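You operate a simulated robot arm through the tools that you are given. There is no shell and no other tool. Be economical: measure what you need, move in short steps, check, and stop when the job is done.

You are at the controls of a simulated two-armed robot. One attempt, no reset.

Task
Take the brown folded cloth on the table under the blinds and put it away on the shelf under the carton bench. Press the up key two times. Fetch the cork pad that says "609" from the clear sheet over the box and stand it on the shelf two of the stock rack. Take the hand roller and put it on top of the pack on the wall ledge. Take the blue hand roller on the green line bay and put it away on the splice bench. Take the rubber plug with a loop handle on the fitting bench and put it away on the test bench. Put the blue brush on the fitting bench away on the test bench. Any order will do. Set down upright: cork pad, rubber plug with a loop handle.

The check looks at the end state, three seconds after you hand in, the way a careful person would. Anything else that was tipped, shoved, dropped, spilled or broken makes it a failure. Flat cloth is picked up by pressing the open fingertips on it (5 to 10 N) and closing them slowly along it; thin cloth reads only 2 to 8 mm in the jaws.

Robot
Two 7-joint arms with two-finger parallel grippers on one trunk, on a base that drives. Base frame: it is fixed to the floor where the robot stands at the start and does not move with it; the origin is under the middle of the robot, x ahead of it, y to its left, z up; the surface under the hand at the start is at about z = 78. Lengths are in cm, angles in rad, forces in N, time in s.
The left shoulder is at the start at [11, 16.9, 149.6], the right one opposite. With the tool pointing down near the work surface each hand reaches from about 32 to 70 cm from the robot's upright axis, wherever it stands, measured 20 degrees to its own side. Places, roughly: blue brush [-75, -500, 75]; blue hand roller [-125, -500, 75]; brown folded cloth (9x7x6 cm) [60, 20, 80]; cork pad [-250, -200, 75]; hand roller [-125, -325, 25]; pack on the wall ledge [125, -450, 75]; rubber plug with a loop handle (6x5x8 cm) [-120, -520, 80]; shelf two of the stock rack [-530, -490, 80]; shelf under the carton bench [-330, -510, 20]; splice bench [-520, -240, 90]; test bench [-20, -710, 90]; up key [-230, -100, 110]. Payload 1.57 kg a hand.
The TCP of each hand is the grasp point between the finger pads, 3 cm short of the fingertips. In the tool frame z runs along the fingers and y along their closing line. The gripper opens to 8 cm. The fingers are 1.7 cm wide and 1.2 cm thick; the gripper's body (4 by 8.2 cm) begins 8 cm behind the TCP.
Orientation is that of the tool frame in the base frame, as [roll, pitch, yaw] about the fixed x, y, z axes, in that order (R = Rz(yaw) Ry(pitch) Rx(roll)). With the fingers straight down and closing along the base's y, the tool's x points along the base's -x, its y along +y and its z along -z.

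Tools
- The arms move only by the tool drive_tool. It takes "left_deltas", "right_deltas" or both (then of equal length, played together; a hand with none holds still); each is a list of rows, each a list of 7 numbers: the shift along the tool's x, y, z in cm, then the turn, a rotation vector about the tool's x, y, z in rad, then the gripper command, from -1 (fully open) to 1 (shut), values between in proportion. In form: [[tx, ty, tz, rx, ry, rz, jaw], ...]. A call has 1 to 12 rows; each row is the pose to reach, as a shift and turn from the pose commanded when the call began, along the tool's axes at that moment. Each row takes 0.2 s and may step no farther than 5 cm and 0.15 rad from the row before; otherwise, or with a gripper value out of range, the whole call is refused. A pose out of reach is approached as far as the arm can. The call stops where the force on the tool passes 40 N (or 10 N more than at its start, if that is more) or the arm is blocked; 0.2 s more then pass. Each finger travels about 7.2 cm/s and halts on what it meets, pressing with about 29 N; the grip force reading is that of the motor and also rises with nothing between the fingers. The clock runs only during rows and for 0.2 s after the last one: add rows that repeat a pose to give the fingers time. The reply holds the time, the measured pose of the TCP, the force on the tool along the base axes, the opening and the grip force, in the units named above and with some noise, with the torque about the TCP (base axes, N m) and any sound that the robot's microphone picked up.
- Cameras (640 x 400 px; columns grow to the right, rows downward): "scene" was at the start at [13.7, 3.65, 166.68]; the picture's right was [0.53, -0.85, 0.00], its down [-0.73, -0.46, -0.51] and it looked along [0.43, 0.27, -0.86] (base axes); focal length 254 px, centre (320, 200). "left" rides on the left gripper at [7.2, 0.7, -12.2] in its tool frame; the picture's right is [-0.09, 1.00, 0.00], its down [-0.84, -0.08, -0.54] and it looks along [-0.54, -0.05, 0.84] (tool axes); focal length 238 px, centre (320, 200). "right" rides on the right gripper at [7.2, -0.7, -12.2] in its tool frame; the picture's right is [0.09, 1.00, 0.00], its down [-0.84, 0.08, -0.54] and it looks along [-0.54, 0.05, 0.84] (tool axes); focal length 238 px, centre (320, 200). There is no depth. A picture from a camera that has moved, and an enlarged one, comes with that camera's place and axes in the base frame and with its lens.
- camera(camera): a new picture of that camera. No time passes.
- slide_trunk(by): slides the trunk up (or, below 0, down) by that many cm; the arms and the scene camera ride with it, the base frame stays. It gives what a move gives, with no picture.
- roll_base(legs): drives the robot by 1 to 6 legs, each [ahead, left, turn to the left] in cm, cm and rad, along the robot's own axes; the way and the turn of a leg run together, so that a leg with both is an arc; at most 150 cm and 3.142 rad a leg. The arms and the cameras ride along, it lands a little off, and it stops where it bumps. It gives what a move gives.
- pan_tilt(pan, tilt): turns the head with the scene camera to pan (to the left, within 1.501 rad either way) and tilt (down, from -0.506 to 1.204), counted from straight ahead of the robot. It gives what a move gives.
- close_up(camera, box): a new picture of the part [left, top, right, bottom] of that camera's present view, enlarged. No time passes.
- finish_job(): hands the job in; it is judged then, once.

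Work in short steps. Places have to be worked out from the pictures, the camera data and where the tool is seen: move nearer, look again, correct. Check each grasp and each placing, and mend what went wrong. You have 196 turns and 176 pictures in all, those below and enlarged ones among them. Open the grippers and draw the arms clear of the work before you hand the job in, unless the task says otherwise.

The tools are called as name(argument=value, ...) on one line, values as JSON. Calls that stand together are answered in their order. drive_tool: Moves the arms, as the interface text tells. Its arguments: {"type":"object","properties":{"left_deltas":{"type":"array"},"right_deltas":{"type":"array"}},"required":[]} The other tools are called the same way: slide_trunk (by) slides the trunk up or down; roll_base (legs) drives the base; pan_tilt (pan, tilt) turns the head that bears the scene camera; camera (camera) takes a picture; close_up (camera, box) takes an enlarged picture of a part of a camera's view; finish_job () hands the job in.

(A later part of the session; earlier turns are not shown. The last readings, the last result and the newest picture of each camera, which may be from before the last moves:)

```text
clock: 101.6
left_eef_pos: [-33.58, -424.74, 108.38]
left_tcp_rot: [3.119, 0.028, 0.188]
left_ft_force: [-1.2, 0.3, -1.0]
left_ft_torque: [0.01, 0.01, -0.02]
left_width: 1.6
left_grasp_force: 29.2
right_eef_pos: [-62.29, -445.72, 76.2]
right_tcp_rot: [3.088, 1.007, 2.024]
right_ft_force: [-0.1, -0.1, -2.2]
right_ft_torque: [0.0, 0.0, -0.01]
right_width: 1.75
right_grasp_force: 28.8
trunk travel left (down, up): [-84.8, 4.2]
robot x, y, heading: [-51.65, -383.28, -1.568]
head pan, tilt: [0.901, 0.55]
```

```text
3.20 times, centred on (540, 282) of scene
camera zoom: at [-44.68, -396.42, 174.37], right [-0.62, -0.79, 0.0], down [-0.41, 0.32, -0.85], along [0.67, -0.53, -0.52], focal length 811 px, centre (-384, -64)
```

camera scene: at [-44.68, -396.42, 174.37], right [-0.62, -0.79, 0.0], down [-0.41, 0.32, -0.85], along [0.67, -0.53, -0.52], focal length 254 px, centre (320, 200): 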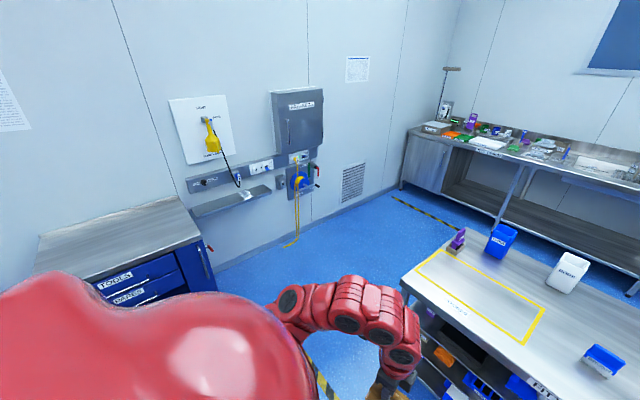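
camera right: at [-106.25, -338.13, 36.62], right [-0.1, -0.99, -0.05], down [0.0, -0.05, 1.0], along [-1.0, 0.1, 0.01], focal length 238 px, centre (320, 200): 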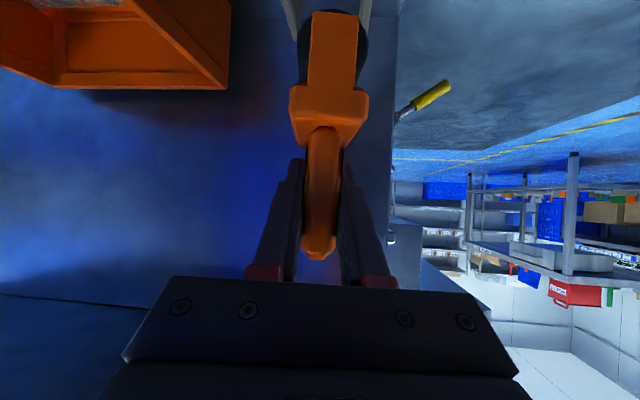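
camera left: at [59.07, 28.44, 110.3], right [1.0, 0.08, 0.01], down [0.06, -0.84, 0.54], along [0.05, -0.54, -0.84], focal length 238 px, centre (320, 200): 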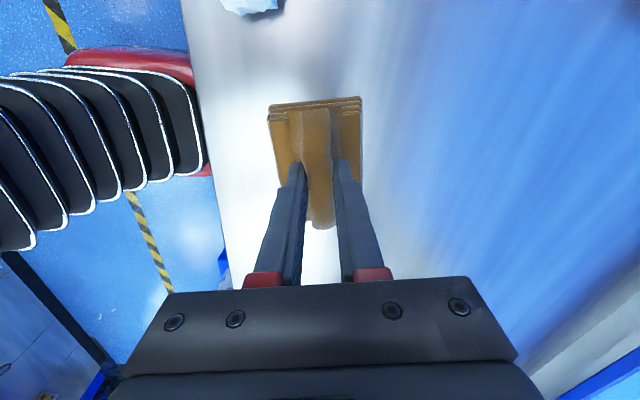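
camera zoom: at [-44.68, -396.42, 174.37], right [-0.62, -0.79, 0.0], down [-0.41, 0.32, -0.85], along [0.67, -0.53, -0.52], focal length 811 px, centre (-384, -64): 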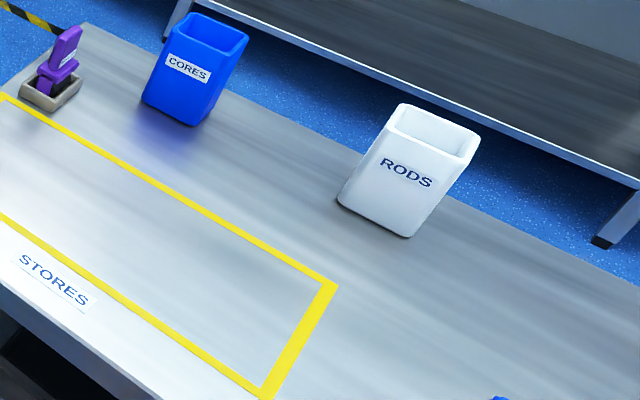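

The pack sits on the ledge near [125, −457, 76]. Before turning east, check the crate stack to the left.

pan_tilt(pan=1.5, tilt=0.8)

camera(camera="scene")

camera(camera="left")

```text
clock: 102.6
left_eef_pos: [-33.6, -424.7, 108.36]
left_tcp_rot: [3.118, 0.027, 0.188]
left_ft_force: [0.0, -0.5, -0.1]
left_ft_torque: [-0.01, 0.01, 0.0]
left_width: 1.59
left_grasp_force: 28.6
right_eef_pos: [-62.38, -445.72, 76.19]
right_tcp_rot: [3.089, 1.005, 2.023]
right_ft_force: [0.0, 0.1, -2.0]
right_ft_torque: [0.02, -0.01, -0.02]
right_width: 1.76
right_grasp_force: 28.9
trunk travel left (down, up): [-84.8, 4.2]
robot x, y, heading: [-51.86, -382.99, -1.561]
head pan, tilt: [1.499, 0.799]
```

```text
116 pictures are left
camera scene: at [-43.7, -391.41, 172.24], right [-0.07, -1.0, 0.0], down [-0.72, 0.05, -0.7], along [0.7, -0.05, -0.72], focal length 254 px, centre (320, 200)
```

scene: 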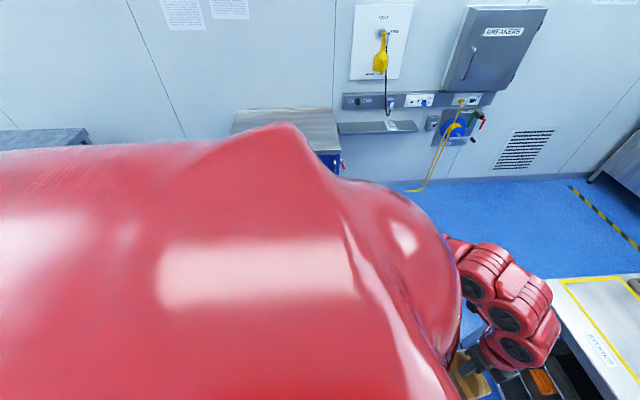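

```text
115 pictures are left
camera left: at [-26.14, -423.58, 120.42], right [0.1, -1.0, 0.02], down [-0.82, -0.07, 0.56], along [-0.56, -0.07, -0.83], focal length 238 px, centre (320, 200)
```

left: 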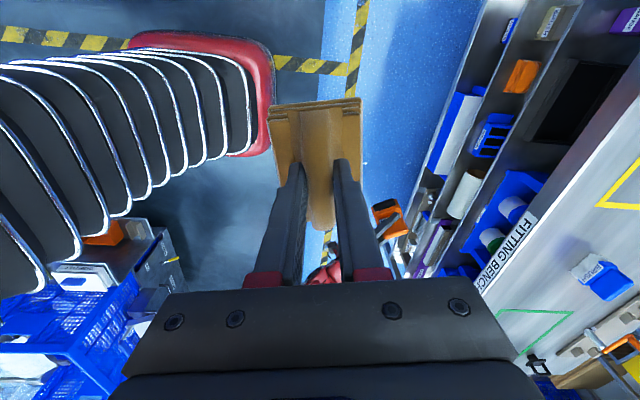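

The crates end near y≈−330, so turning left here is clear. Turn to face east and look.

roll_base(legs=[[0, 0, 1.56]])

pan_tilt(pan=0.0, tilt=0.65)

camera(camera="scene")

```text
clock: 106.8
left_eef_pos: [-9.66, -365.37, 108.47]
left_tcp_rot: [3.118, 0.026, 1.744]
left_ft_force: [-0.2, 0.1, 0.4]
left_ft_torque: [-0.01, 0.0, 0.01]
left_width: 1.58
left_grasp_force: 29.0
right_eef_pos: [10.94, -394.49, 76.29]
right_tcp_rot: [3.088, 1.003, -2.705]
right_ft_force: [-0.2, -0.1, -1.2]
right_ft_torque: [0.0, 0.05, 0.01]
right_width: 1.73
right_grasp_force: 29.2
trunk travel left (down, up): [-84.8, 4.2]
robot x, y, heading: [-52.18, -382.86, -0.008]
head pan, tilt: [1.499, 0.799]
```

```text
clock: 108.4
left_eef_pos: [-9.83, -365.48, 108.43]
left_tcp_rot: [3.12, 0.029, 1.744]
left_ft_force: [-0.2, -0.7, -0.7]
left_ft_torque: [-0.03, 0.01, 0.03]
left_width: 1.57
left_grasp_force: 28.8
right_eef_pos: [10.89, -394.39, 76.35]
right_tcp_rot: [3.088, 1.005, -2.703]
right_ft_force: [0.5, 0.2, -0.8]
right_ft_torque: [-0.04, 0.01, 0.0]
right_width: 1.77
right_grasp_force: 29.1
trunk travel left (down, up): [-84.8, 4.2]
robot x, y, heading: [-51.87, -382.38, -0.011]
head pan, tilt: [0.0, 0.649]
```

```text
114 pictures are left
camera scene: at [-35.08, -382.96, 173.49], right [-0.01, -1.0, 0.0], down [-0.6, 0.0, -0.8], along [0.8, -0.01, -0.6], focal length 254 px, centre (320, 200)
```

scene: 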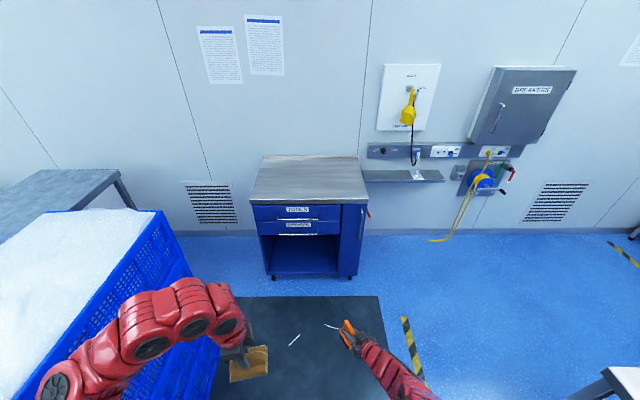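

Ledge spans y −416…−477 at x≈126; pack at y≈−457. Drive diagonally toward it, stopping short.

roll_base(legs=[[80, -62, 0]])

pan_tilt(pan=-0.2, tilt=0.7)

camera(camera="scene")

camera(camera="right")

```text
clock: 113.7
left_eef_pos: [69.47, -428.63, 108.44]
left_tcp_rot: [3.117, 0.03, 1.739]
left_ft_force: [0.6, -0.6, -0.5]
left_ft_torque: [-0.02, 0.03, 0.0]
left_width: 1.57
left_grasp_force: 28.8
right_eef_pos: [90.0, -457.88, 76.28]
right_tcp_rot: [3.088, 1.004, -2.71]
right_ft_force: [-0.8, -0.3, -1.9]
right_ft_torque: [-0.04, 0.03, 0.0]
right_width: 1.78
right_grasp_force: 29.2
trunk travel left (down, up): [-84.8, 4.2]
robot x, y, heading: [27.42, -446.08, -0.015]
head pan, tilt: [0.0, 0.649]
```

```text
clock: 114.4
left_eef_pos: [69.53, -428.84, 108.32]
left_tcp_rot: [3.12, 0.028, 1.739]
left_ft_force: [0.3, -0.1, -0.2]
left_ft_torque: [0.0, 0.02, 0.0]
left_width: 1.58
left_grasp_force: 28.8
right_eef_pos: [89.95, -457.82, 76.29]
right_tcp_rot: [3.088, 1.003, -2.709]
right_ft_force: [0.2, 0.4, -2.0]
right_ft_torque: [0.0, 0.02, 0.01]
right_width: 1.75
right_grasp_force: 28.2
trunk travel left (down, up): [-84.8, 4.2]
robot x, y, heading: [27.42, -445.9, -0.016]
head pan, tilt: [-0.201, 0.7]
```

```text
113 pictures are left
camera scene: at [43.71, -447.84, 173.05], right [-0.21, -0.98, 0.0], down [-0.63, 0.14, -0.76], along [0.75, -0.16, -0.64], focal length 254 px, centre (320, 200)
```

scene: 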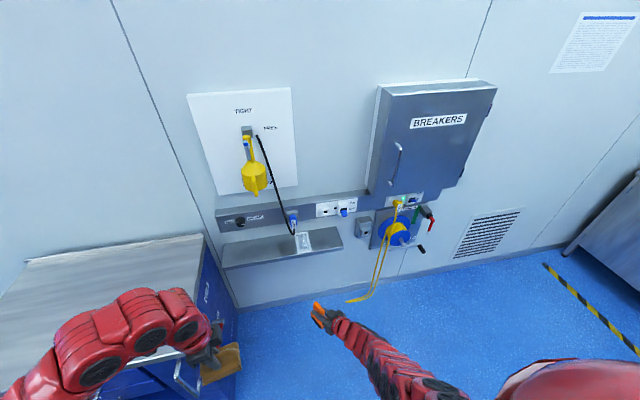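

```text
112 pictures are left
camera right: at [77.81, -465.07, 76.62], right [-0.5, 0.86, -0.05], down [-0.03, 0.04, 1.0], along [0.86, 0.5, 0.01], focal length 238 px, centre (320, 200)
```

right: 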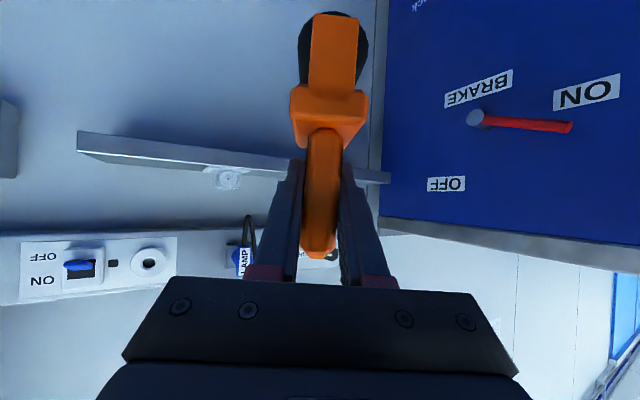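

Zoom on the pack and ledge.

close_up(camera="scene", box=[220, 180, 364, 270])

close_up(camera="right", box=[180, 130, 292, 200])

```text
4.44 times, centred on (292, 225) of scene
camera zoom: at [43.71, -447.84, 173.05], right [-0.21, -0.98, 0.0], down [-0.63, 0.14, -0.76], along [0.75, -0.16, -0.64], focal length 1126 px, centre (444, 89)
```

zoom: 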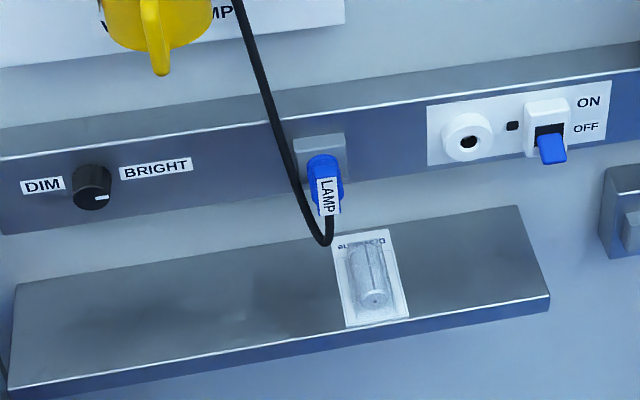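

```text
5.71 times, centred on (236, 165) of right
camera zoom: at [77.81, -465.07, 76.62], right [-0.5, 0.86, -0.05], down [-0.03, 0.04, 1.0], along [0.86, 0.5, 0.01], focal length 1362 px, centre (800, 400)
```

zoom: 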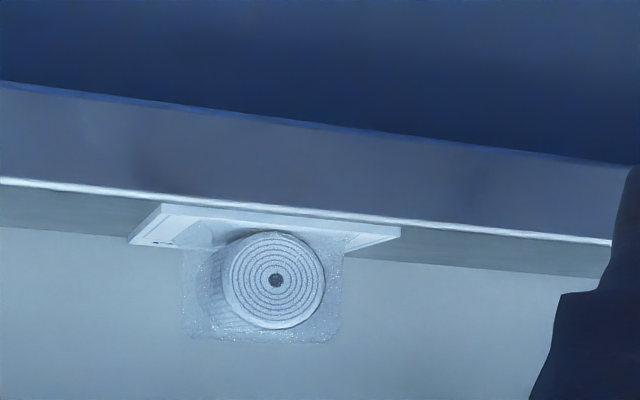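

The pack is a blister card with a bubble ~4 cm high near [129, −457], top z≈76. I need the roller's base shape; zoom on it in hand.

close_up(camera="scene", box=[290, 290, 370, 340])

close_up(camera="right", box=[260, 0, 420, 100])

```text
8.00 times, centred on (330, 315) of scene
camera zoom: at [43.71, -447.84, 173.05], right [-0.21, -0.98, 0.0], down [-0.63, 0.14, -0.76], along [0.75, -0.16, -0.64], focal length 2028 px, centre (240, -720)
```

zoom: 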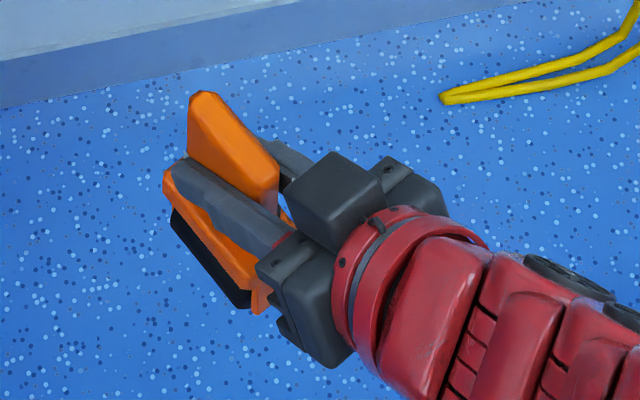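

```text
4.00 times, centred on (340, 50) of right
camera zoom: at [77.81, -465.07, 76.62], right [-0.5, 0.86, -0.05], down [-0.03, 0.04, 1.0], along [0.86, 0.5, 0.01], focal length 953 px, centre (240, 800)
```

zoom: 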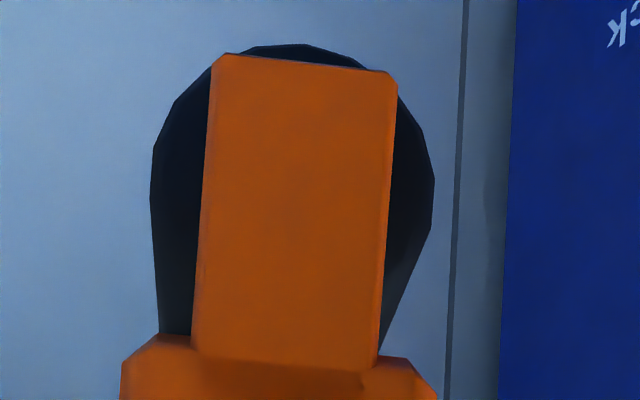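

The roller has flat end brackets, so it can stand upright lengthwise on the bubble (axis along x). Raise the hand 12 cm and yaw the tool −0.62 to align it with x.

drive_tool(right_deltas=[[-2.02, 0.07, -1.29, 0.105, -0.004, 0.067, 1], [-4.04, 0.14, -2.58, 0.209, -0.007, 0.133, 1], [-6.06, 0.21, -3.86, 0.314, -0.011, 0.2, 1], [-8.08, 0.28, -5.15, 0.418, -0.014, 0.266, 1], [-10.1, 0.35, -6.44, 0.523, -0.018, 0.333, 1], [-10.1, 0.35, -6.44, 0.523, -0.018, 0.333, 1]])

camera(camera="right")

camera(camera="scene")

```text
clock: 116.0
left_eef_pos: [69.51, -428.98, 108.42]
left_tcp_rot: [3.12, 0.025, 1.74]
left_ft_force: [-0.1, 0.0, -0.7]
left_ft_torque: [0.02, 0.02, -0.02]
left_width: 1.59
left_grasp_force: 28.6
right_eef_pos: [97.75, -475.25, 100.64]
right_tcp_rot: [-2.789, 1.323, -3.062]
right_ft_force: [0.3, 0.1, -1.8]
right_ft_torque: [0.02, 0.04, 0.06]
right_width: 1.77
right_grasp_force: 29.3
right hand out of reach, approached as far as the arm can: row 1, 2, 3, 4, 5
trunk travel left (down, up): [-84.8, 4.2]
robot x, y, heading: [27.5, -445.96, -0.009]
head pan, tilt: [-0.201, 0.7]
stopped in row 6 (right hand): the arm was blocked; the commanded pose is now the measured one
```

```text
107 pictures are left
camera right: at [84.57, -472.81, 96.41], right [0.24, 0.96, -0.17], down [-0.28, 0.24, 0.93], along [0.93, -0.17, 0.33], focal length 238 px, centre (320, 200)
```

right: 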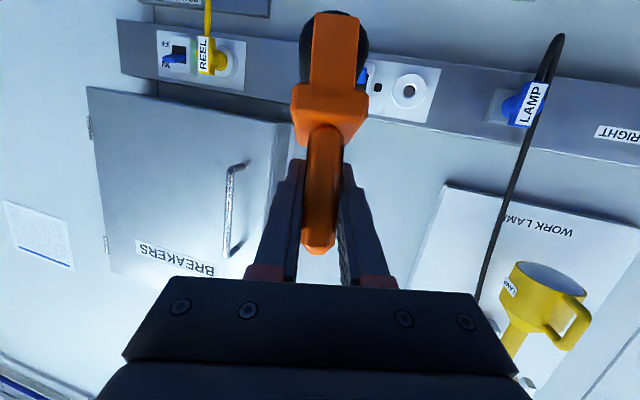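

```text
106 pictures are left
camera scene: at [43.7, -448.24, 173.05], right [-0.21, -0.98, 0.0], down [-0.63, 0.14, -0.76], along [0.75, -0.16, -0.64], focal length 254 px, centre (320, 200)
```

scene: 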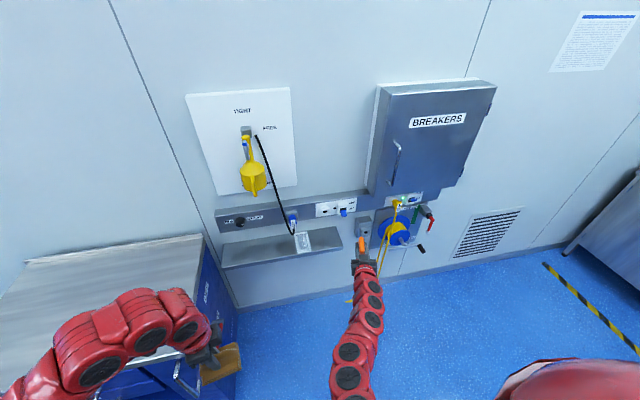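

The arm folded outward near its limit. Raise the trunk 4 cm and bring the hand to about [101, −462, 92] with the proper tilt and yaw.

slide_trunk(by=4)

drive_tool(right_deltas=[[2.24, 2.93, 0.46, -0.03, 0.066, 0.012, 1], [4.48, 5.86, 0.92, -0.06, 0.132, 0.024, 1], [6.7, 8.8, 1.4, -0.09, 0.198, 0.036, 1], [8.95, 11.7, 1.85, -0.12, 0.264, 0.047, 1], [11.2, 14.66, 2.3, -0.1515, 0.33, 0.059, 1], [11.2, 14.66, 2.3, -0.1515, 0.33, 0.059, 1]])

```text
clock: 116.8
left_eef_pos: [69.66, -428.43, 112.47]
left_tcp_rot: [3.12, 0.029, 1.742]
left_ft_force: [-0.5, 0.7, -0.9]
left_ft_torque: [-0.02, 0.0, -0.01]
left_width: 1.57
left_grasp_force: 28.9
right_eef_pos: [97.91, -474.92, 104.73]
right_tcp_rot: [-2.777, 1.323, -3.05]
right_ft_force: [-0.1, 0.3, -1.9]
right_ft_torque: [0.02, 0.01, -0.02]
right_width: 1.76
right_grasp_force: 29.2
trunk travel left (down, up): [-88.8, 0.2]
robot x, y, heading: [27.68, -446.19, -0.011]
head pan, tilt: [-0.201, 0.7]
```

```text
clock: 118.2
left_eef_pos: [69.4, -428.52, 112.44]
left_tcp_rot: [3.118, 0.026, 1.739]
left_ft_force: [0.1, 0.3, -0.9]
left_ft_torque: [-0.02, -0.02, 0.01]
left_width: 1.58
left_grasp_force: 28.9
right_eef_pos: [101.0, -461.9, 92.14]
right_tcp_rot: [3.091, 1.008, 2.954]
right_ft_force: [-0.1, 0.7, -1.8]
right_ft_torque: [-0.01, 0.02, -0.02]
right_width: 1.75
right_grasp_force: 28.8
trunk travel left (down, up): [-88.8, 0.2]
robot x, y, heading: [27.3, -446.22, -0.017]
head pan, tilt: [-0.201, 0.7]
```

Exactly reached. Look at roller and pack relation.

camera(camera="right")

close_up(camera="scene", box=[240, 190, 400, 290])

```text
105 pictures are left
camera right: at [87.0, -460.55, 92.42], right [0.1, 0.99, -0.05], down [0.0, 0.05, 1.0], along [1.0, -0.1, 0.01], focal length 238 px, centre (320, 200)
```

right: 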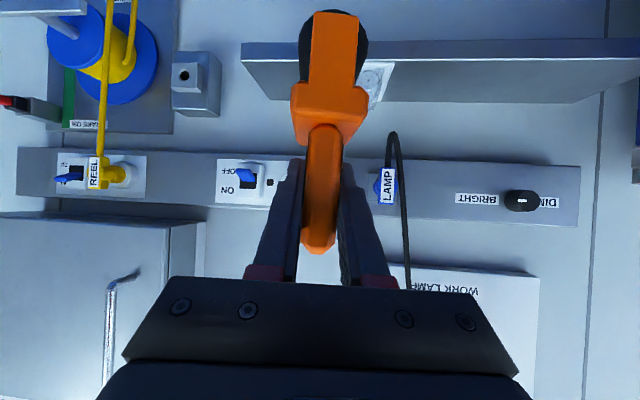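

```text
4.00 times, centred on (320, 240) of scene
camera zoom: at [43.61, -447.8, 177.06], right [-0.21, -0.98, 0.0], down [-0.63, 0.14, -0.77], along [0.75, -0.16, -0.64], focal length 1014 px, centre (320, 40)
```

zoom: 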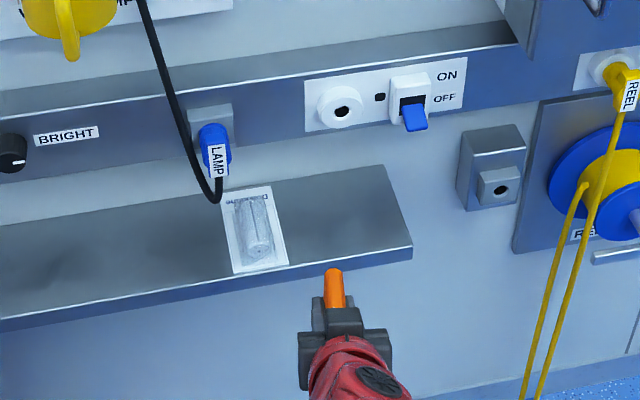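

Target TCP ≈ [128.7, −457.5], touching down near z 85–86; the lamp cable tip hangs at y≈−452. Drive forward 20 cm first.

roll_base(legs=[[20, 0, 0]])

camera(camera="right")

close_up(camera="scene", box=[240, 190, 400, 290])

```text
clock: 119.8
left_eef_pos: [89.15, -428.83, 112.5]
left_tcp_rot: [3.119, 0.028, 1.74]
left_ft_force: [0.1, 0.1, -1.1]
left_ft_torque: [0.0, 0.01, 0.02]
left_width: 1.59
left_grasp_force: 28.9
right_eef_pos: [120.6, -461.92, 92.17]
right_tcp_rot: [3.092, 1.007, 2.954]
right_ft_force: [-0.3, 0.9, -1.7]
right_ft_torque: [0.0, 0.0, -0.02]
right_width: 1.74
right_grasp_force: 29.2
trunk travel left (down, up): [-88.8, 0.2]
robot x, y, heading: [47.08, -445.93, -0.016]
head pan, tilt: [-0.201, 0.7]
```

```text
103 pictures are left
camera right: at [106.69, -460.73, 92.45], right [0.1, 0.99, -0.05], down [0.0, 0.05, 1.0], along [1.0, -0.1, 0.01], focal length 238 px, centre (320, 200)
```

right: 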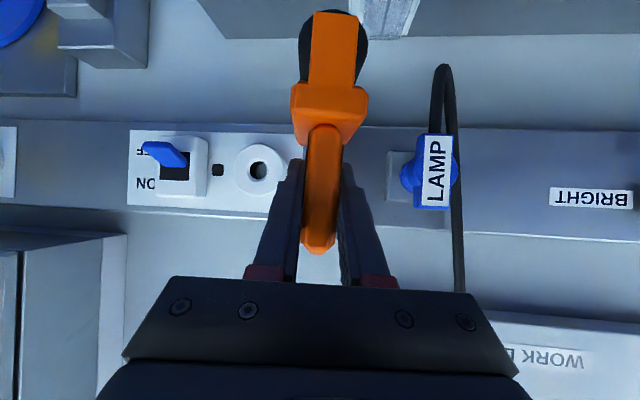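

```text
4.00 times, centred on (320, 240) of scene
camera zoom: at [63.26, -448.02, 177.08], right [-0.21, -0.98, 0.0], down [-0.63, 0.14, -0.77], along [0.75, -0.16, -0.64], focal length 1014 px, centre (320, 40)
```

zoom: 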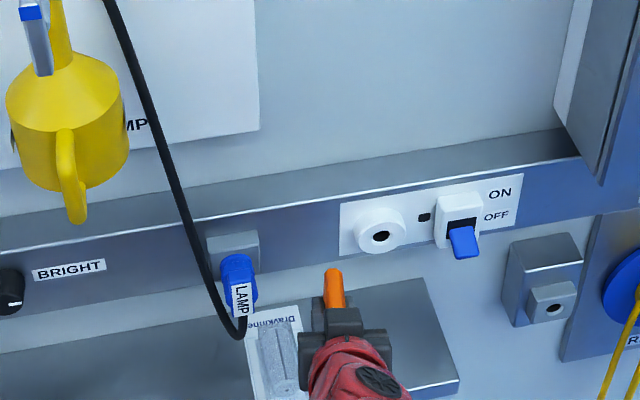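

Shift the hand +4.4 cm in y with the arm, then forward 8 cm with the base.

drive_tool(right_deltas=[[0.22, 2.2, -0.24, 0, 0, 0, 1], [0.45, 4.35, -0.48, 0, 0, 0, 1], [0.45, 4.35, -0.48, 0, 0, 0, 1]])

roll_base(legs=[[8, 0, 0]])

camera(camera="scene")

camera(camera="right")

```text
clock: 120.6
left_eef_pos: [89.22, -428.96, 112.27]
left_tcp_rot: [3.122, 0.025, 1.74]
left_ft_force: [0.3, -0.5, -0.9]
left_ft_torque: [-0.02, 0.0, 0.0]
left_width: 1.57
left_grasp_force: 28.7
right_eef_pos: [120.84, -457.7, 92.12]
right_tcp_rot: [3.089, 1.007, 2.953]
right_ft_force: [-1.0, 0.2, -1.3]
right_ft_torque: [-0.01, 0.0, -0.02]
right_width: 1.77
right_grasp_force: 29.3
trunk travel left (down, up): [-88.8, 0.2]
robot x, y, heading: [47.07, -445.88, -0.014]
head pan, tilt: [-0.201, 0.7]
```

```text
clock: 121.7
left_eef_pos: [96.66, -428.93, 112.36]
left_tcp_rot: [3.121, 0.026, 1.742]
left_ft_force: [0.6, 0.2, -0.2]
left_ft_torque: [0.01, 0.01, 0.01]
left_width: 1.59
left_grasp_force: 28.8
right_eef_pos: [128.17, -457.94, 91.82]
right_tcp_rot: [3.101, 1.003, 2.954]
right_ft_force: [0.8, -0.2, -2.5]
right_ft_torque: [0.02, -0.03, 0.03]
right_width: 1.76
right_grasp_force: 28.9
trunk travel left (down, up): [-88.8, 0.2]
robot x, y, heading: [54.05, -446.25, -0.012]
head pan, tilt: [-0.201, 0.7]
stopped in leg 1: the force on the tool passed its limit at 558 N (the readings are from after the stop); the commanded pose is now the measured one
```

```text
101 pictures are left
camera scene: at [70.99, -448.17, 177.02], right [-0.21, -0.98, 0.0], down [-0.63, 0.14, -0.76], along [0.75, -0.16, -0.65], focal length 254 px, centre (320, 200)
```

scene: 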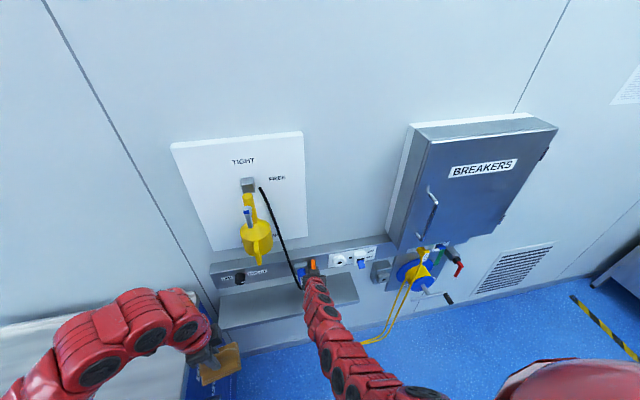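

```text
100 pictures are left
camera right: at [114.1, -456.67, 92.26], right [0.1, 0.99, -0.06], down [0.0, 0.06, 1.0], along [0.99, -0.1, 0.0], focal length 238 px, centre (320, 200)
```

right: 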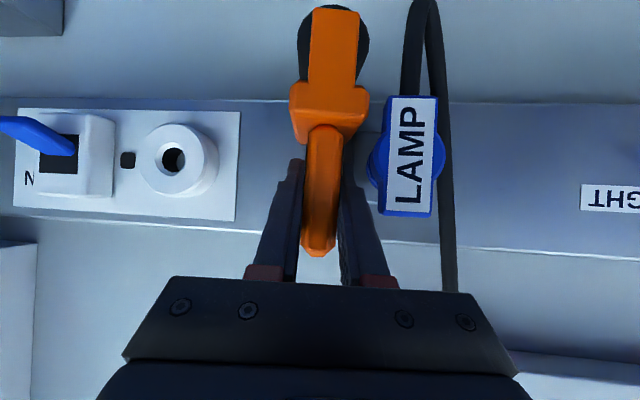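

The roller bumped the wall panel (too far in at this height). Nothing appears displaced; back off 1.7 cm, then lower 4.5 cm so the collar is below the panel.

drive_tool(right_deltas=[[0.45, -0.1, -0.71, 0, 0, 0, 1], [0.9, -0.2, -1.42, 0, 0, 0, 1], [2.2, -0.2, -0.6, 0, 0, 0, 1], [3.5, -0.2, 0.2, 0, 0, 0, 1], [4.7, -0.3, 1.0, 0, 0, 0, 1], [4.7, -0.3, 1.0, 0, 0, 0, 1]])

camera(camera="right")

close_up(camera="scene", box=[200, 210, 440, 360])

```text
clock: 123.1
left_eef_pos: [96.55, -429.04, 112.42]
left_tcp_rot: [3.118, 0.027, 1.74]
left_ft_force: [-0.3, 0.6, -0.7]
left_ft_torque: [0.01, 0.01, 0.01]
left_width: 1.56
left_grasp_force: 29.0
right_eef_pos: [126.25, -457.94, 87.48]
right_tcp_rot: [3.1, 1.003, 2.952]
right_ft_force: [0.7, 1.0, -2.4]
right_ft_torque: [0.0, 0.01, -0.01]
right_width: 1.74
right_grasp_force: 29.0
trunk travel left (down, up): [-88.8, 0.2]
robot x, y, heading: [54.35, -446.01, -0.017]
head pan, tilt: [-0.201, 0.7]
```

```text
99 pictures are left
camera right: at [112.31, -456.63, 87.93], right [0.1, 0.99, -0.05], down [0.0, 0.06, 1.0], along [0.99, -0.1, 0.01], focal length 238 px, centre (320, 200)
```

right: 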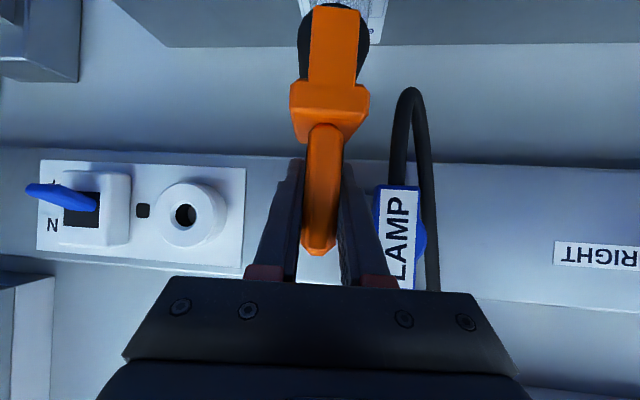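

```text
2.67 times, centred on (320, 285) of scene
camera zoom: at [70.73, -448.17, 177.06], right [-0.21, -0.98, 0.0], down [-0.63, 0.14, -0.76], along [0.75, -0.16, -0.64], focal length 676 px, centre (320, -27)
```

zoom: 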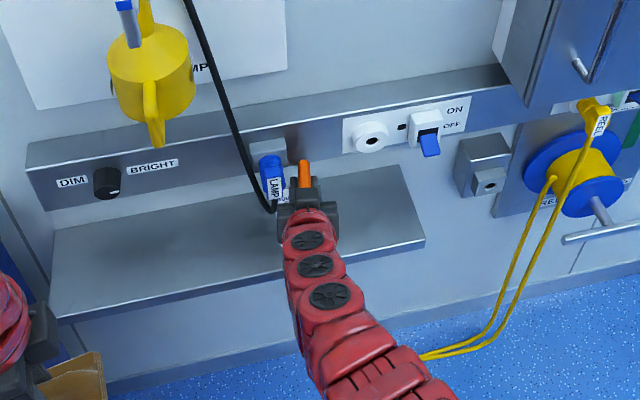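

Alignment looks right. Lower 0.8 more, then forward 1.8 with the arm, watching force.

drive_tool(right_deltas=[[0.71, 0.37, 0.39, 0, 0, 0, 1], [0.4, 0.45, 0.89, 0, 0, 0, 1], [0.08, 0.54, 1.39, 0, 0, 0, 1], [-0.24, 0.63, 1.89, 0, 0, 0, 1], [-0.24, 0.63, 1.89, 0, 0, 0, 1]])

```text
clock: 124.3
left_eef_pos: [96.6, -428.96, 112.41]
left_tcp_rot: [3.118, 0.028, 1.739]
left_ft_force: [0.3, 0.9, -0.1]
left_ft_torque: [-0.02, 0.0, 0.0]
left_width: 1.57
left_grasp_force: 29.1
right_eef_pos: [127.39, -457.61, 86.68]
right_tcp_rot: [3.098, 1.003, 2.952]
right_ft_force: [-1.6, 0.0, -2.3]
right_ft_torque: [-0.02, -0.04, 0.06]
right_width: 1.79
right_grasp_force: 29.3
right hand out of reach, approached as far as the arm can: row 4, 5
trunk travel left (down, up): [-88.8, 0.2]
robot x, y, heading: [54.48, -446.22, -0.019]
head pan, tilt: [-0.201, 0.7]
```

No contact. Nudge base forward 1 cm and then descend slowly with the trunk.

roll_base(legs=[[1.0, 0, 0]])

slide_trunk(by=-0.6)

camera(camera="right")

```text
clock: 125.1
left_eef_pos: [97.6, -429.17, 112.41]
left_tcp_rot: [3.119, 0.026, 1.74]
left_ft_force: [-0.5, -0.2, 0.4]
left_ft_torque: [-0.01, -0.02, 0.03]
left_width: 1.59
left_grasp_force: 28.7
right_eef_pos: [128.53, -457.89, 86.78]
right_tcp_rot: [3.098, 1.006, 2.951]
right_ft_force: [-2.3, -11.5, -3.3]
right_ft_torque: [0.32, -0.1, 0.37]
right_width: 1.77
right_grasp_force: 29.1
trunk travel left (down, up): [-88.8, 0.2]
robot x, y, heading: [55.45, -446.29, -0.012]
head pan, tilt: [-0.201, 0.7]
```

```text
clock: 125.6
left_eef_pos: [97.72, -429.1, 111.91]
left_tcp_rot: [3.119, 0.027, 1.74]
left_ft_force: [0.2, 0.0, -0.9]
left_ft_torque: [-0.01, -0.01, 0.0]
left_width: 1.6
left_grasp_force: 28.7
right_eef_pos: [128.61, -457.63, 86.12]
right_tcp_rot: [3.101, 1.006, 2.952]
right_ft_force: [0.7, -0.6, -1.6]
right_ft_torque: [0.0, -0.01, 0.02]
right_width: 1.78
right_grasp_force: 28.8
trunk travel left (down, up): [-88.2, 0.8]
robot x, y, heading: [55.35, -446.61, -0.01]
head pan, tilt: [-0.201, 0.7]
```

```text
97 pictures are left
camera right: at [114.53, -456.39, 86.47], right [0.11, 0.99, -0.06], down [0.0, 0.06, 1.0], along [0.99, -0.11, 0.01], focal length 238 px, centre (320, 200)
```

right: 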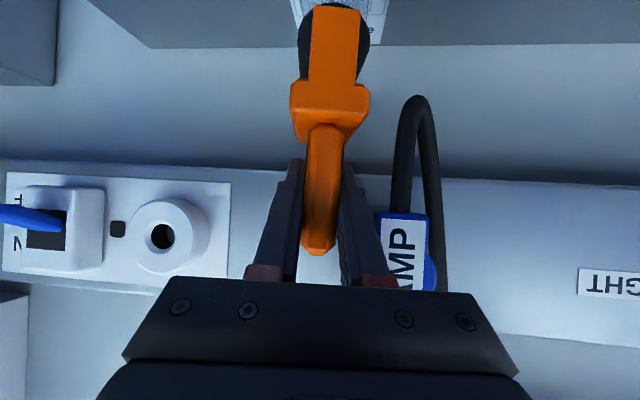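

Aligned. Continue lowering in small trunk steps until contact.

slide_trunk(by=-0.6)

```text
clock: 126.2
left_eef_pos: [97.7, -428.97, 111.17]
left_tcp_rot: [3.12, 0.028, 1.741]
left_ft_force: [0.6, -0.1, 0.5]
left_ft_torque: [0.01, -0.03, 0.01]
left_width: 1.59
left_grasp_force: 28.7
right_eef_pos: [128.59, -457.67, 85.53]
right_tcp_rot: [3.102, 1.005, 2.952]
right_ft_force: [-0.8, -0.5, -1.7]
right_ft_torque: [0.01, 0.01, -0.03]
right_width: 1.79
right_grasp_force: 29.3
trunk travel left (down, up): [-87.6, 1.4]
robot x, y, heading: [55.3, -446.19, -0.016]
head pan, tilt: [-0.201, 0.7]
```

Still free; continue.

slide_trunk(by=-0.6)

slide_trunk(by=-0.5)

```text
clock: 126.7
left_eef_pos: [97.58, -429.01, 110.67]
left_tcp_rot: [3.118, 0.029, 1.74]
left_ft_force: [-0.6, -0.8, 0.0]
left_ft_torque: [0.0, 0.0, 0.01]
left_width: 1.61
left_grasp_force: 28.5
right_eef_pos: [128.53, -457.75, 85.2]
right_tcp_rot: [3.1, 1.007, 2.951]
right_ft_force: [-1.0, -0.2, 4.6]
right_ft_torque: [-0.06, -0.08, -0.03]
right_width: 1.8
right_grasp_force: 28.9
trunk travel left (down, up): [-87.0, 2.0]
robot x, y, heading: [55.25, -446.65, -0.015]
head pan, tilt: [-0.201, 0.7]
```

```text
clock: 127.3
left_eef_pos: [97.31, -429.0, 110.28]
left_tcp_rot: [3.115, 0.028, 1.74]
left_ft_force: [-0.4, 0.1, -1.0]
left_ft_torque: [0.01, 0.02, -0.02]
left_width: 1.56
left_grasp_force: 29.2
right_eef_pos: [128.56, -457.74, 84.99]
right_tcp_rot: [3.1, 1.012, 2.95]
right_ft_force: [-0.2, 1.0, 27.3]
right_ft_torque: [-0.08, -0.79, 0.03]
right_width: 1.79
right_grasp_force: 29.2
trunk travel left (down, up): [-86.5, 2.5]
robot x, y, heading: [55.34, -446.31, -0.016]
head pan, tilt: [-0.201, 0.7]
```

Contact at z≈85.2. Ease up 0.4 and look before release.

slide_trunk(by=0.4)

camera(camera="right")

```text
clock: 127.8
left_eef_pos: [97.43, -428.99, 110.61]
left_tcp_rot: [3.116, 0.028, 1.741]
left_ft_force: [-0.3, -0.7, -1.0]
left_ft_torque: [-0.03, -0.02, 0.0]
left_width: 1.58
left_grasp_force: 29.3
right_eef_pos: [128.33, -457.62, 84.99]
right_tcp_rot: [3.101, 1.007, 2.951]
right_ft_force: [4.7, -1.2, 18.0]
right_ft_torque: [-0.1, -0.94, 0.03]
right_width: 1.78
right_grasp_force: 29.2
trunk travel left (down, up): [-86.9, 2.1]
robot x, y, heading: [55.48, -446.4, -0.012]
head pan, tilt: [-0.201, 0.7]
```

```text
96 pictures are left
camera right: at [114.43, -456.37, 85.32], right [0.11, 0.99, -0.06], down [0.0, 0.06, 1.0], along [0.99, -0.11, 0.01], focal length 238 px, centre (320, 200)
```

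right: 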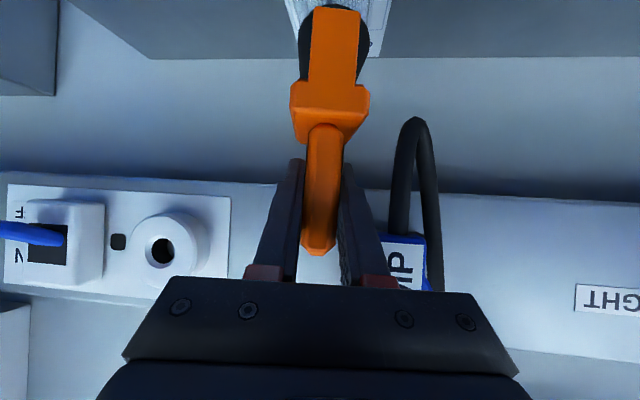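

Ease another 0.25 and release gently, opening only to ~2.8 cm (lamp plug is close on the north side).

slide_trunk(by=0.25)

drive_tool(right_deltas=[[0, 0, 0, 0, 0, 0, 0.5], [0, 0, 0, 0, 0, 0, 0.45], [0, 0, 0, 0, 0, 0, 0.35], [0, 0, 0, 0, 0, 0, 0.3], [0, 0, 0, 0, 0, 0, 0.3], [0, 0, 0, 0, 0, 0, 0.3]])

camera(camera="right")

```text
clock: 128.3
left_eef_pos: [97.52, -429.01, 110.79]
left_tcp_rot: [3.119, 0.029, 1.74]
left_ft_force: [0.4, 0.5, -0.2]
left_ft_torque: [0.02, -0.02, -0.01]
left_width: 1.57
left_grasp_force: 29.3
right_eef_pos: [128.25, -457.77, 84.99]
right_tcp_rot: [3.101, 1.004, 2.951]
right_ft_force: [2.6, -0.2, 6.4]
right_ft_torque: [-0.1, -0.49, -0.01]
right_width: 1.79
right_grasp_force: 28.4
trunk travel left (down, up): [-87.1, 1.9]
robot x, y, heading: [55.54, -446.42, -0.013]
head pan, tilt: [-0.201, 0.7]
```

```text
clock: 129.7
left_eef_pos: [97.53, -429.12, 110.85]
left_tcp_rot: [3.119, 0.026, 1.74]
left_ft_force: [0.4, 0.3, 0.5]
left_ft_torque: [0.03, -0.03, -0.02]
left_width: 1.61
left_grasp_force: 29.1
right_eef_pos: [128.49, -457.89, 85.05]
right_tcp_rot: [3.099, 1.005, 2.952]
right_ft_force: [-1.2, -3.6, -1.8]
right_ft_torque: [0.04, -0.08, 0.12]
right_width: 2.46
right_grasp_force: 0.0
trunk travel left (down, up): [-87.1, 1.9]
robot x, y, heading: [55.78, -446.04, -0.01]
head pan, tilt: [-0.201, 0.7]
```

```text
95 pictures are left
camera right: at [114.5, -456.44, 85.45], right [0.11, 0.99, -0.06], down [0.0, 0.06, 1.0], along [0.99, -0.11, 0.01], focal length 238 px, centre (320, 200)
```

right: 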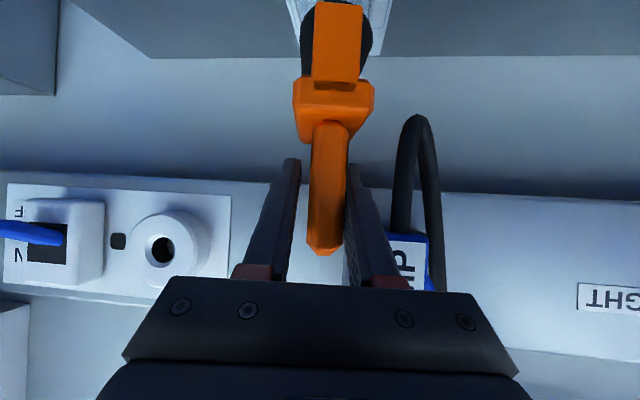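

The north finger seems to touch the plug. Shift the hand 0.3 cm to −y to centre on the handle.

drive_tool(right_deltas=[[-0.02, -0.15, 0.02, 0, 0, 0, 0.35], [-0.03, -0.3, 0.03, 0, 0, 0, 0.35], [-0.03, -0.3, 0.03, 0, 0, 0, 0.35]])

close_up(camera="right", box=[220, 0, 460, 290])

```text
clock: 130.5
left_eef_pos: [97.64, -429.07, 110.77]
left_tcp_rot: [3.12, 0.028, 1.739]
left_ft_force: [0.8, -0.3, -0.1]
left_ft_torque: [0.01, -0.03, -0.02]
left_width: 1.57
left_grasp_force: 29.7
right_eef_pos: [128.39, -457.95, 84.96]
right_tcp_rot: [3.1, 1.004, 2.951]
right_ft_force: [-1.0, 0.7, 0.7]
right_ft_torque: [-0.02, -0.01, 0.06]
right_width: 2.61
right_grasp_force: 0.0
trunk travel left (down, up): [-87.1, 1.9]
robot x, y, heading: [55.28, -446.31, -0.013]
head pan, tilt: [-0.201, 0.7]
```

```text
1.38 times, centred on (340, 145) of right
camera zoom: at [114.49, -456.65, 85.45], right [0.11, 0.99, -0.06], down [0.0, 0.06, 1.0], along [0.99, -0.1, 0.01], focal length 329 px, centre (292, 276)
```

zoom: 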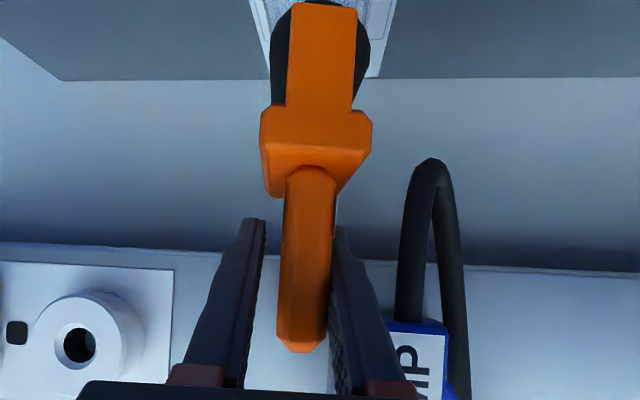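

Roller stands upright on the pack. Back the base straight out slowly.

roll_base(legs=[[-7, 0.6, 0]])

camera(camera="right")

```text
clock: 131.5
left_eef_pos: [90.99, -428.29, 110.68]
left_tcp_rot: [3.12, 0.026, 1.74]
left_ft_force: [0.3, -0.2, -1.0]
left_ft_torque: [0.0, 0.04, 0.01]
left_width: 1.58
left_grasp_force: 29.3
right_eef_pos: [121.77, -457.42, 84.99]
right_tcp_rot: [3.101, 1.003, 2.952]
right_ft_force: [0.5, -0.5, 0.4]
right_ft_torque: [0.0, -0.01, 0.0]
right_width: 2.6
right_grasp_force: 0.1
trunk travel left (down, up): [-87.1, 1.9]
robot x, y, heading: [48.42, -445.74, -0.012]
head pan, tilt: [-0.201, 0.7]
```

```text
93 pictures are left
camera right: at [107.74, -456.01, 85.34], right [0.11, 0.99, -0.06], down [0.0, 0.06, 1.0], along [0.99, -0.11, 0.0], focal length 238 px, centre (320, 200)
```

right: 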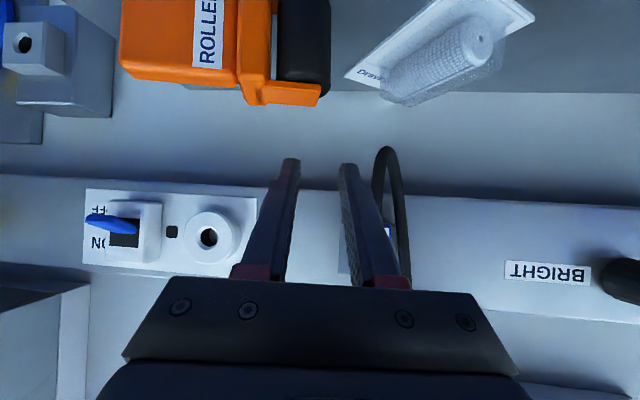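

The roller toppled onto the ledge and nudged the pack; nothing fell. Look closely to plan the repair.

close_up(camera="right", box=[100, 0, 580, 120])

close_up(camera="scene", box=[240, 230, 400, 330])

```text
1.33 times, centred on (340, 60) of right
camera zoom: at [107.74, -456.01, 85.34], right [0.11, 0.99, -0.06], down [0.0, 0.06, 1.0], along [0.99, -0.11, 0.0], focal length 318 px, centre (293, 387)
```

zoom: 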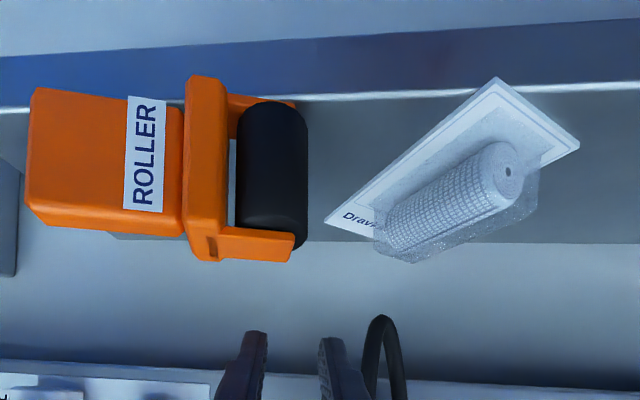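

```text
4.00 times, centred on (320, 280) of scene
camera zoom: at [65.17, -447.5, 175.37], right [-0.21, -0.98, 0.0], down [-0.63, 0.14, -0.76], along [0.75, -0.16, -0.65], focal length 1014 px, centre (320, -120)
```

zoom: 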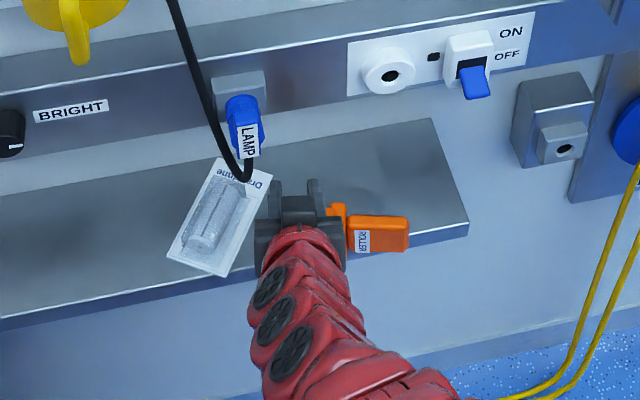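

The roller lies on the ledge close to its front edge, handle pointing south; the pack slid under the lamp cable. Back off a bit for a clear view.

roll_base(legs=[[-13, 0, 0]])

close_up(camera="scene", box=[240, 190, 400, 290])

camera(camera="right")

```text
clock: 132.8
left_eef_pos: [77.96, -428.16, 110.72]
left_tcp_rot: [3.12, 0.029, 1.738]
left_ft_force: [0.5, 0.0, -0.3]
left_ft_torque: [0.02, -0.03, -0.01]
left_width: 1.56
left_grasp_force: 29.6
right_eef_pos: [108.78, -457.19, 84.92]
right_tcp_rot: [3.101, 1.006, 2.95]
right_ft_force: [-0.4, -0.1, 0.0]
right_ft_torque: [0.01, -0.01, 0.02]
right_width: 2.6
right_grasp_force: 0.2
trunk travel left (down, up): [-87.1, 1.9]
robot x, y, heading: [35.67, -445.5, -0.019]
head pan, tilt: [-0.201, 0.7]
```

```text
4.00 times, centred on (320, 240) of scene
camera zoom: at [52.15, -447.3, 175.39], right [-0.21, -0.98, 0.0], down [-0.63, 0.14, -0.76], along [0.75, -0.16, -0.64], focal length 1014 px, centre (320, 40)
```

zoom: 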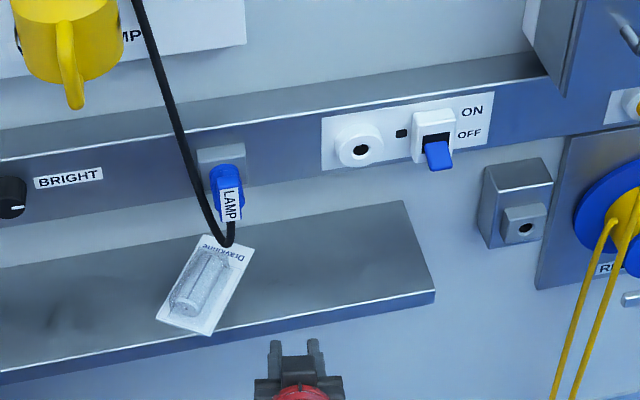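

```text
89 pictures are left
camera right: at [94.82, -455.89, 85.42], right [0.11, 0.99, -0.06], down [0.0, 0.06, 1.0], along [0.99, -0.11, 0.01], focal length 238 px, centre (320, 200)
```

right: 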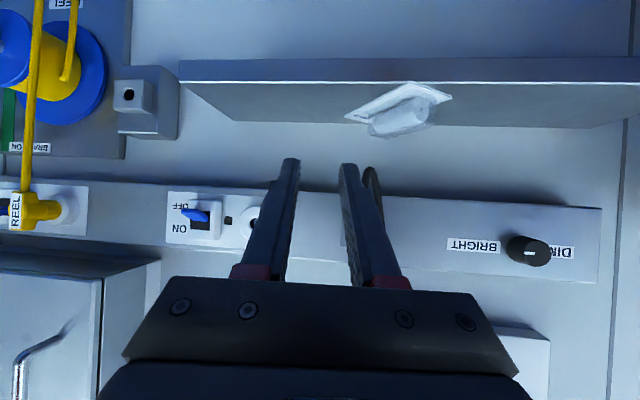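

The roller has fallen to the floor. Look down to find it.

pan_tilt(pan=-0.2, tilt=1.15)

camera(camera="scene")

```text
clock: 133.7
left_eef_pos: [77.92, -428.16, 110.74]
left_tcp_rot: [3.119, 0.027, 1.739]
left_ft_force: [0.5, -0.5, -0.8]
left_ft_torque: [-0.03, 0.0, 0.0]
left_width: 1.59
left_grasp_force: 29.3
right_eef_pos: [108.82, -457.38, 84.99]
right_tcp_rot: [3.101, 1.004, 2.949]
right_ft_force: [-0.4, 0.8, 0.8]
right_ft_torque: [0.03, 0.03, 0.04]
right_width: 2.59
right_grasp_force: 0.0
trunk travel left (down, up): [-87.1, 1.9]
robot x, y, heading: [35.62, -445.67, -0.016]
head pan, tilt: [-0.201, 1.15]
```

```text
88 pictures are left
camera scene: at [49.63, -446.77, 172.1], right [-0.21, -0.98, 0.0], down [-0.89, 0.2, -0.41], along [0.4, -0.09, -0.91], focal length 254 px, centre (320, 200)
```

scene: 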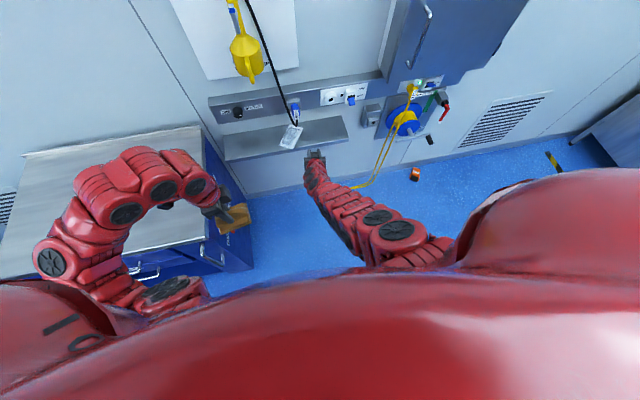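

The roller lies near [130, −540] on the floor. Zoom in.

close_up(camera="scene", box=[368, 144, 464, 204])

```text
6.67 times, centred on (416, 174) of scene
camera zoom: at [49.63, -446.77, 172.1], right [-0.21, -0.98, 0.0], down [-0.89, 0.2, -0.41], along [0.4, -0.09, -0.91], focal length 1690 px, centre (-320, 373)
```

zoom: 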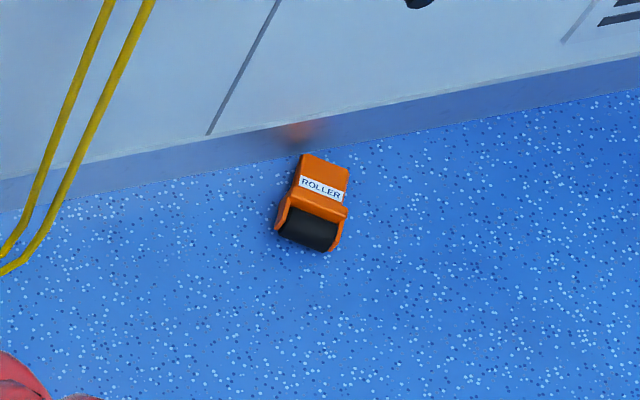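

Roller lies flat near [130, −540], handle toward the wall. First I'll restore the pack (centre ≈[130, −449.6], axis angle −0.58): yaw the tool −0.455 here and open.

drive_tool(right_deltas=[[0, 0, 0, 0.096, -0.0025, 0.061, 0], [0, 0, 0, 0.192, -0.005, 0.122, -0.3], [0, 0, 0, 0.288, -0.0075, 0.183, -0.4], [0, 0, 0, 0.384, -0.01, 0.244, -0.4], [0, 0, 0, 0.384, -0.01, 0.244, -0.4]])

```text
clock: 134.9
left_eef_pos: [78.05, -428.33, 110.76]
left_tcp_rot: [3.121, 0.024, 1.737]
left_ft_force: [0.9, -0.2, -0.2]
left_ft_torque: [0.04, 0.02, -0.03]
left_width: 1.58
left_grasp_force: 29.3
right_eef_pos: [108.1, -458.55, 89.66]
right_tcp_rot: [3.097, 1.007, 2.508]
right_ft_force: [1.1, -0.7, 0.1]
right_ft_torque: [0.03, 0.0, 0.02]
right_width: 5.58
right_grasp_force: 0.1
right hand out of reach, approached as far as the arm can: row 1, 2, 3, 4, 5
trunk travel left (down, up): [-87.1, 1.9]
robot x, y, heading: [35.79, -445.74, -0.021]
head pan, tilt: [-0.201, 1.15]
```

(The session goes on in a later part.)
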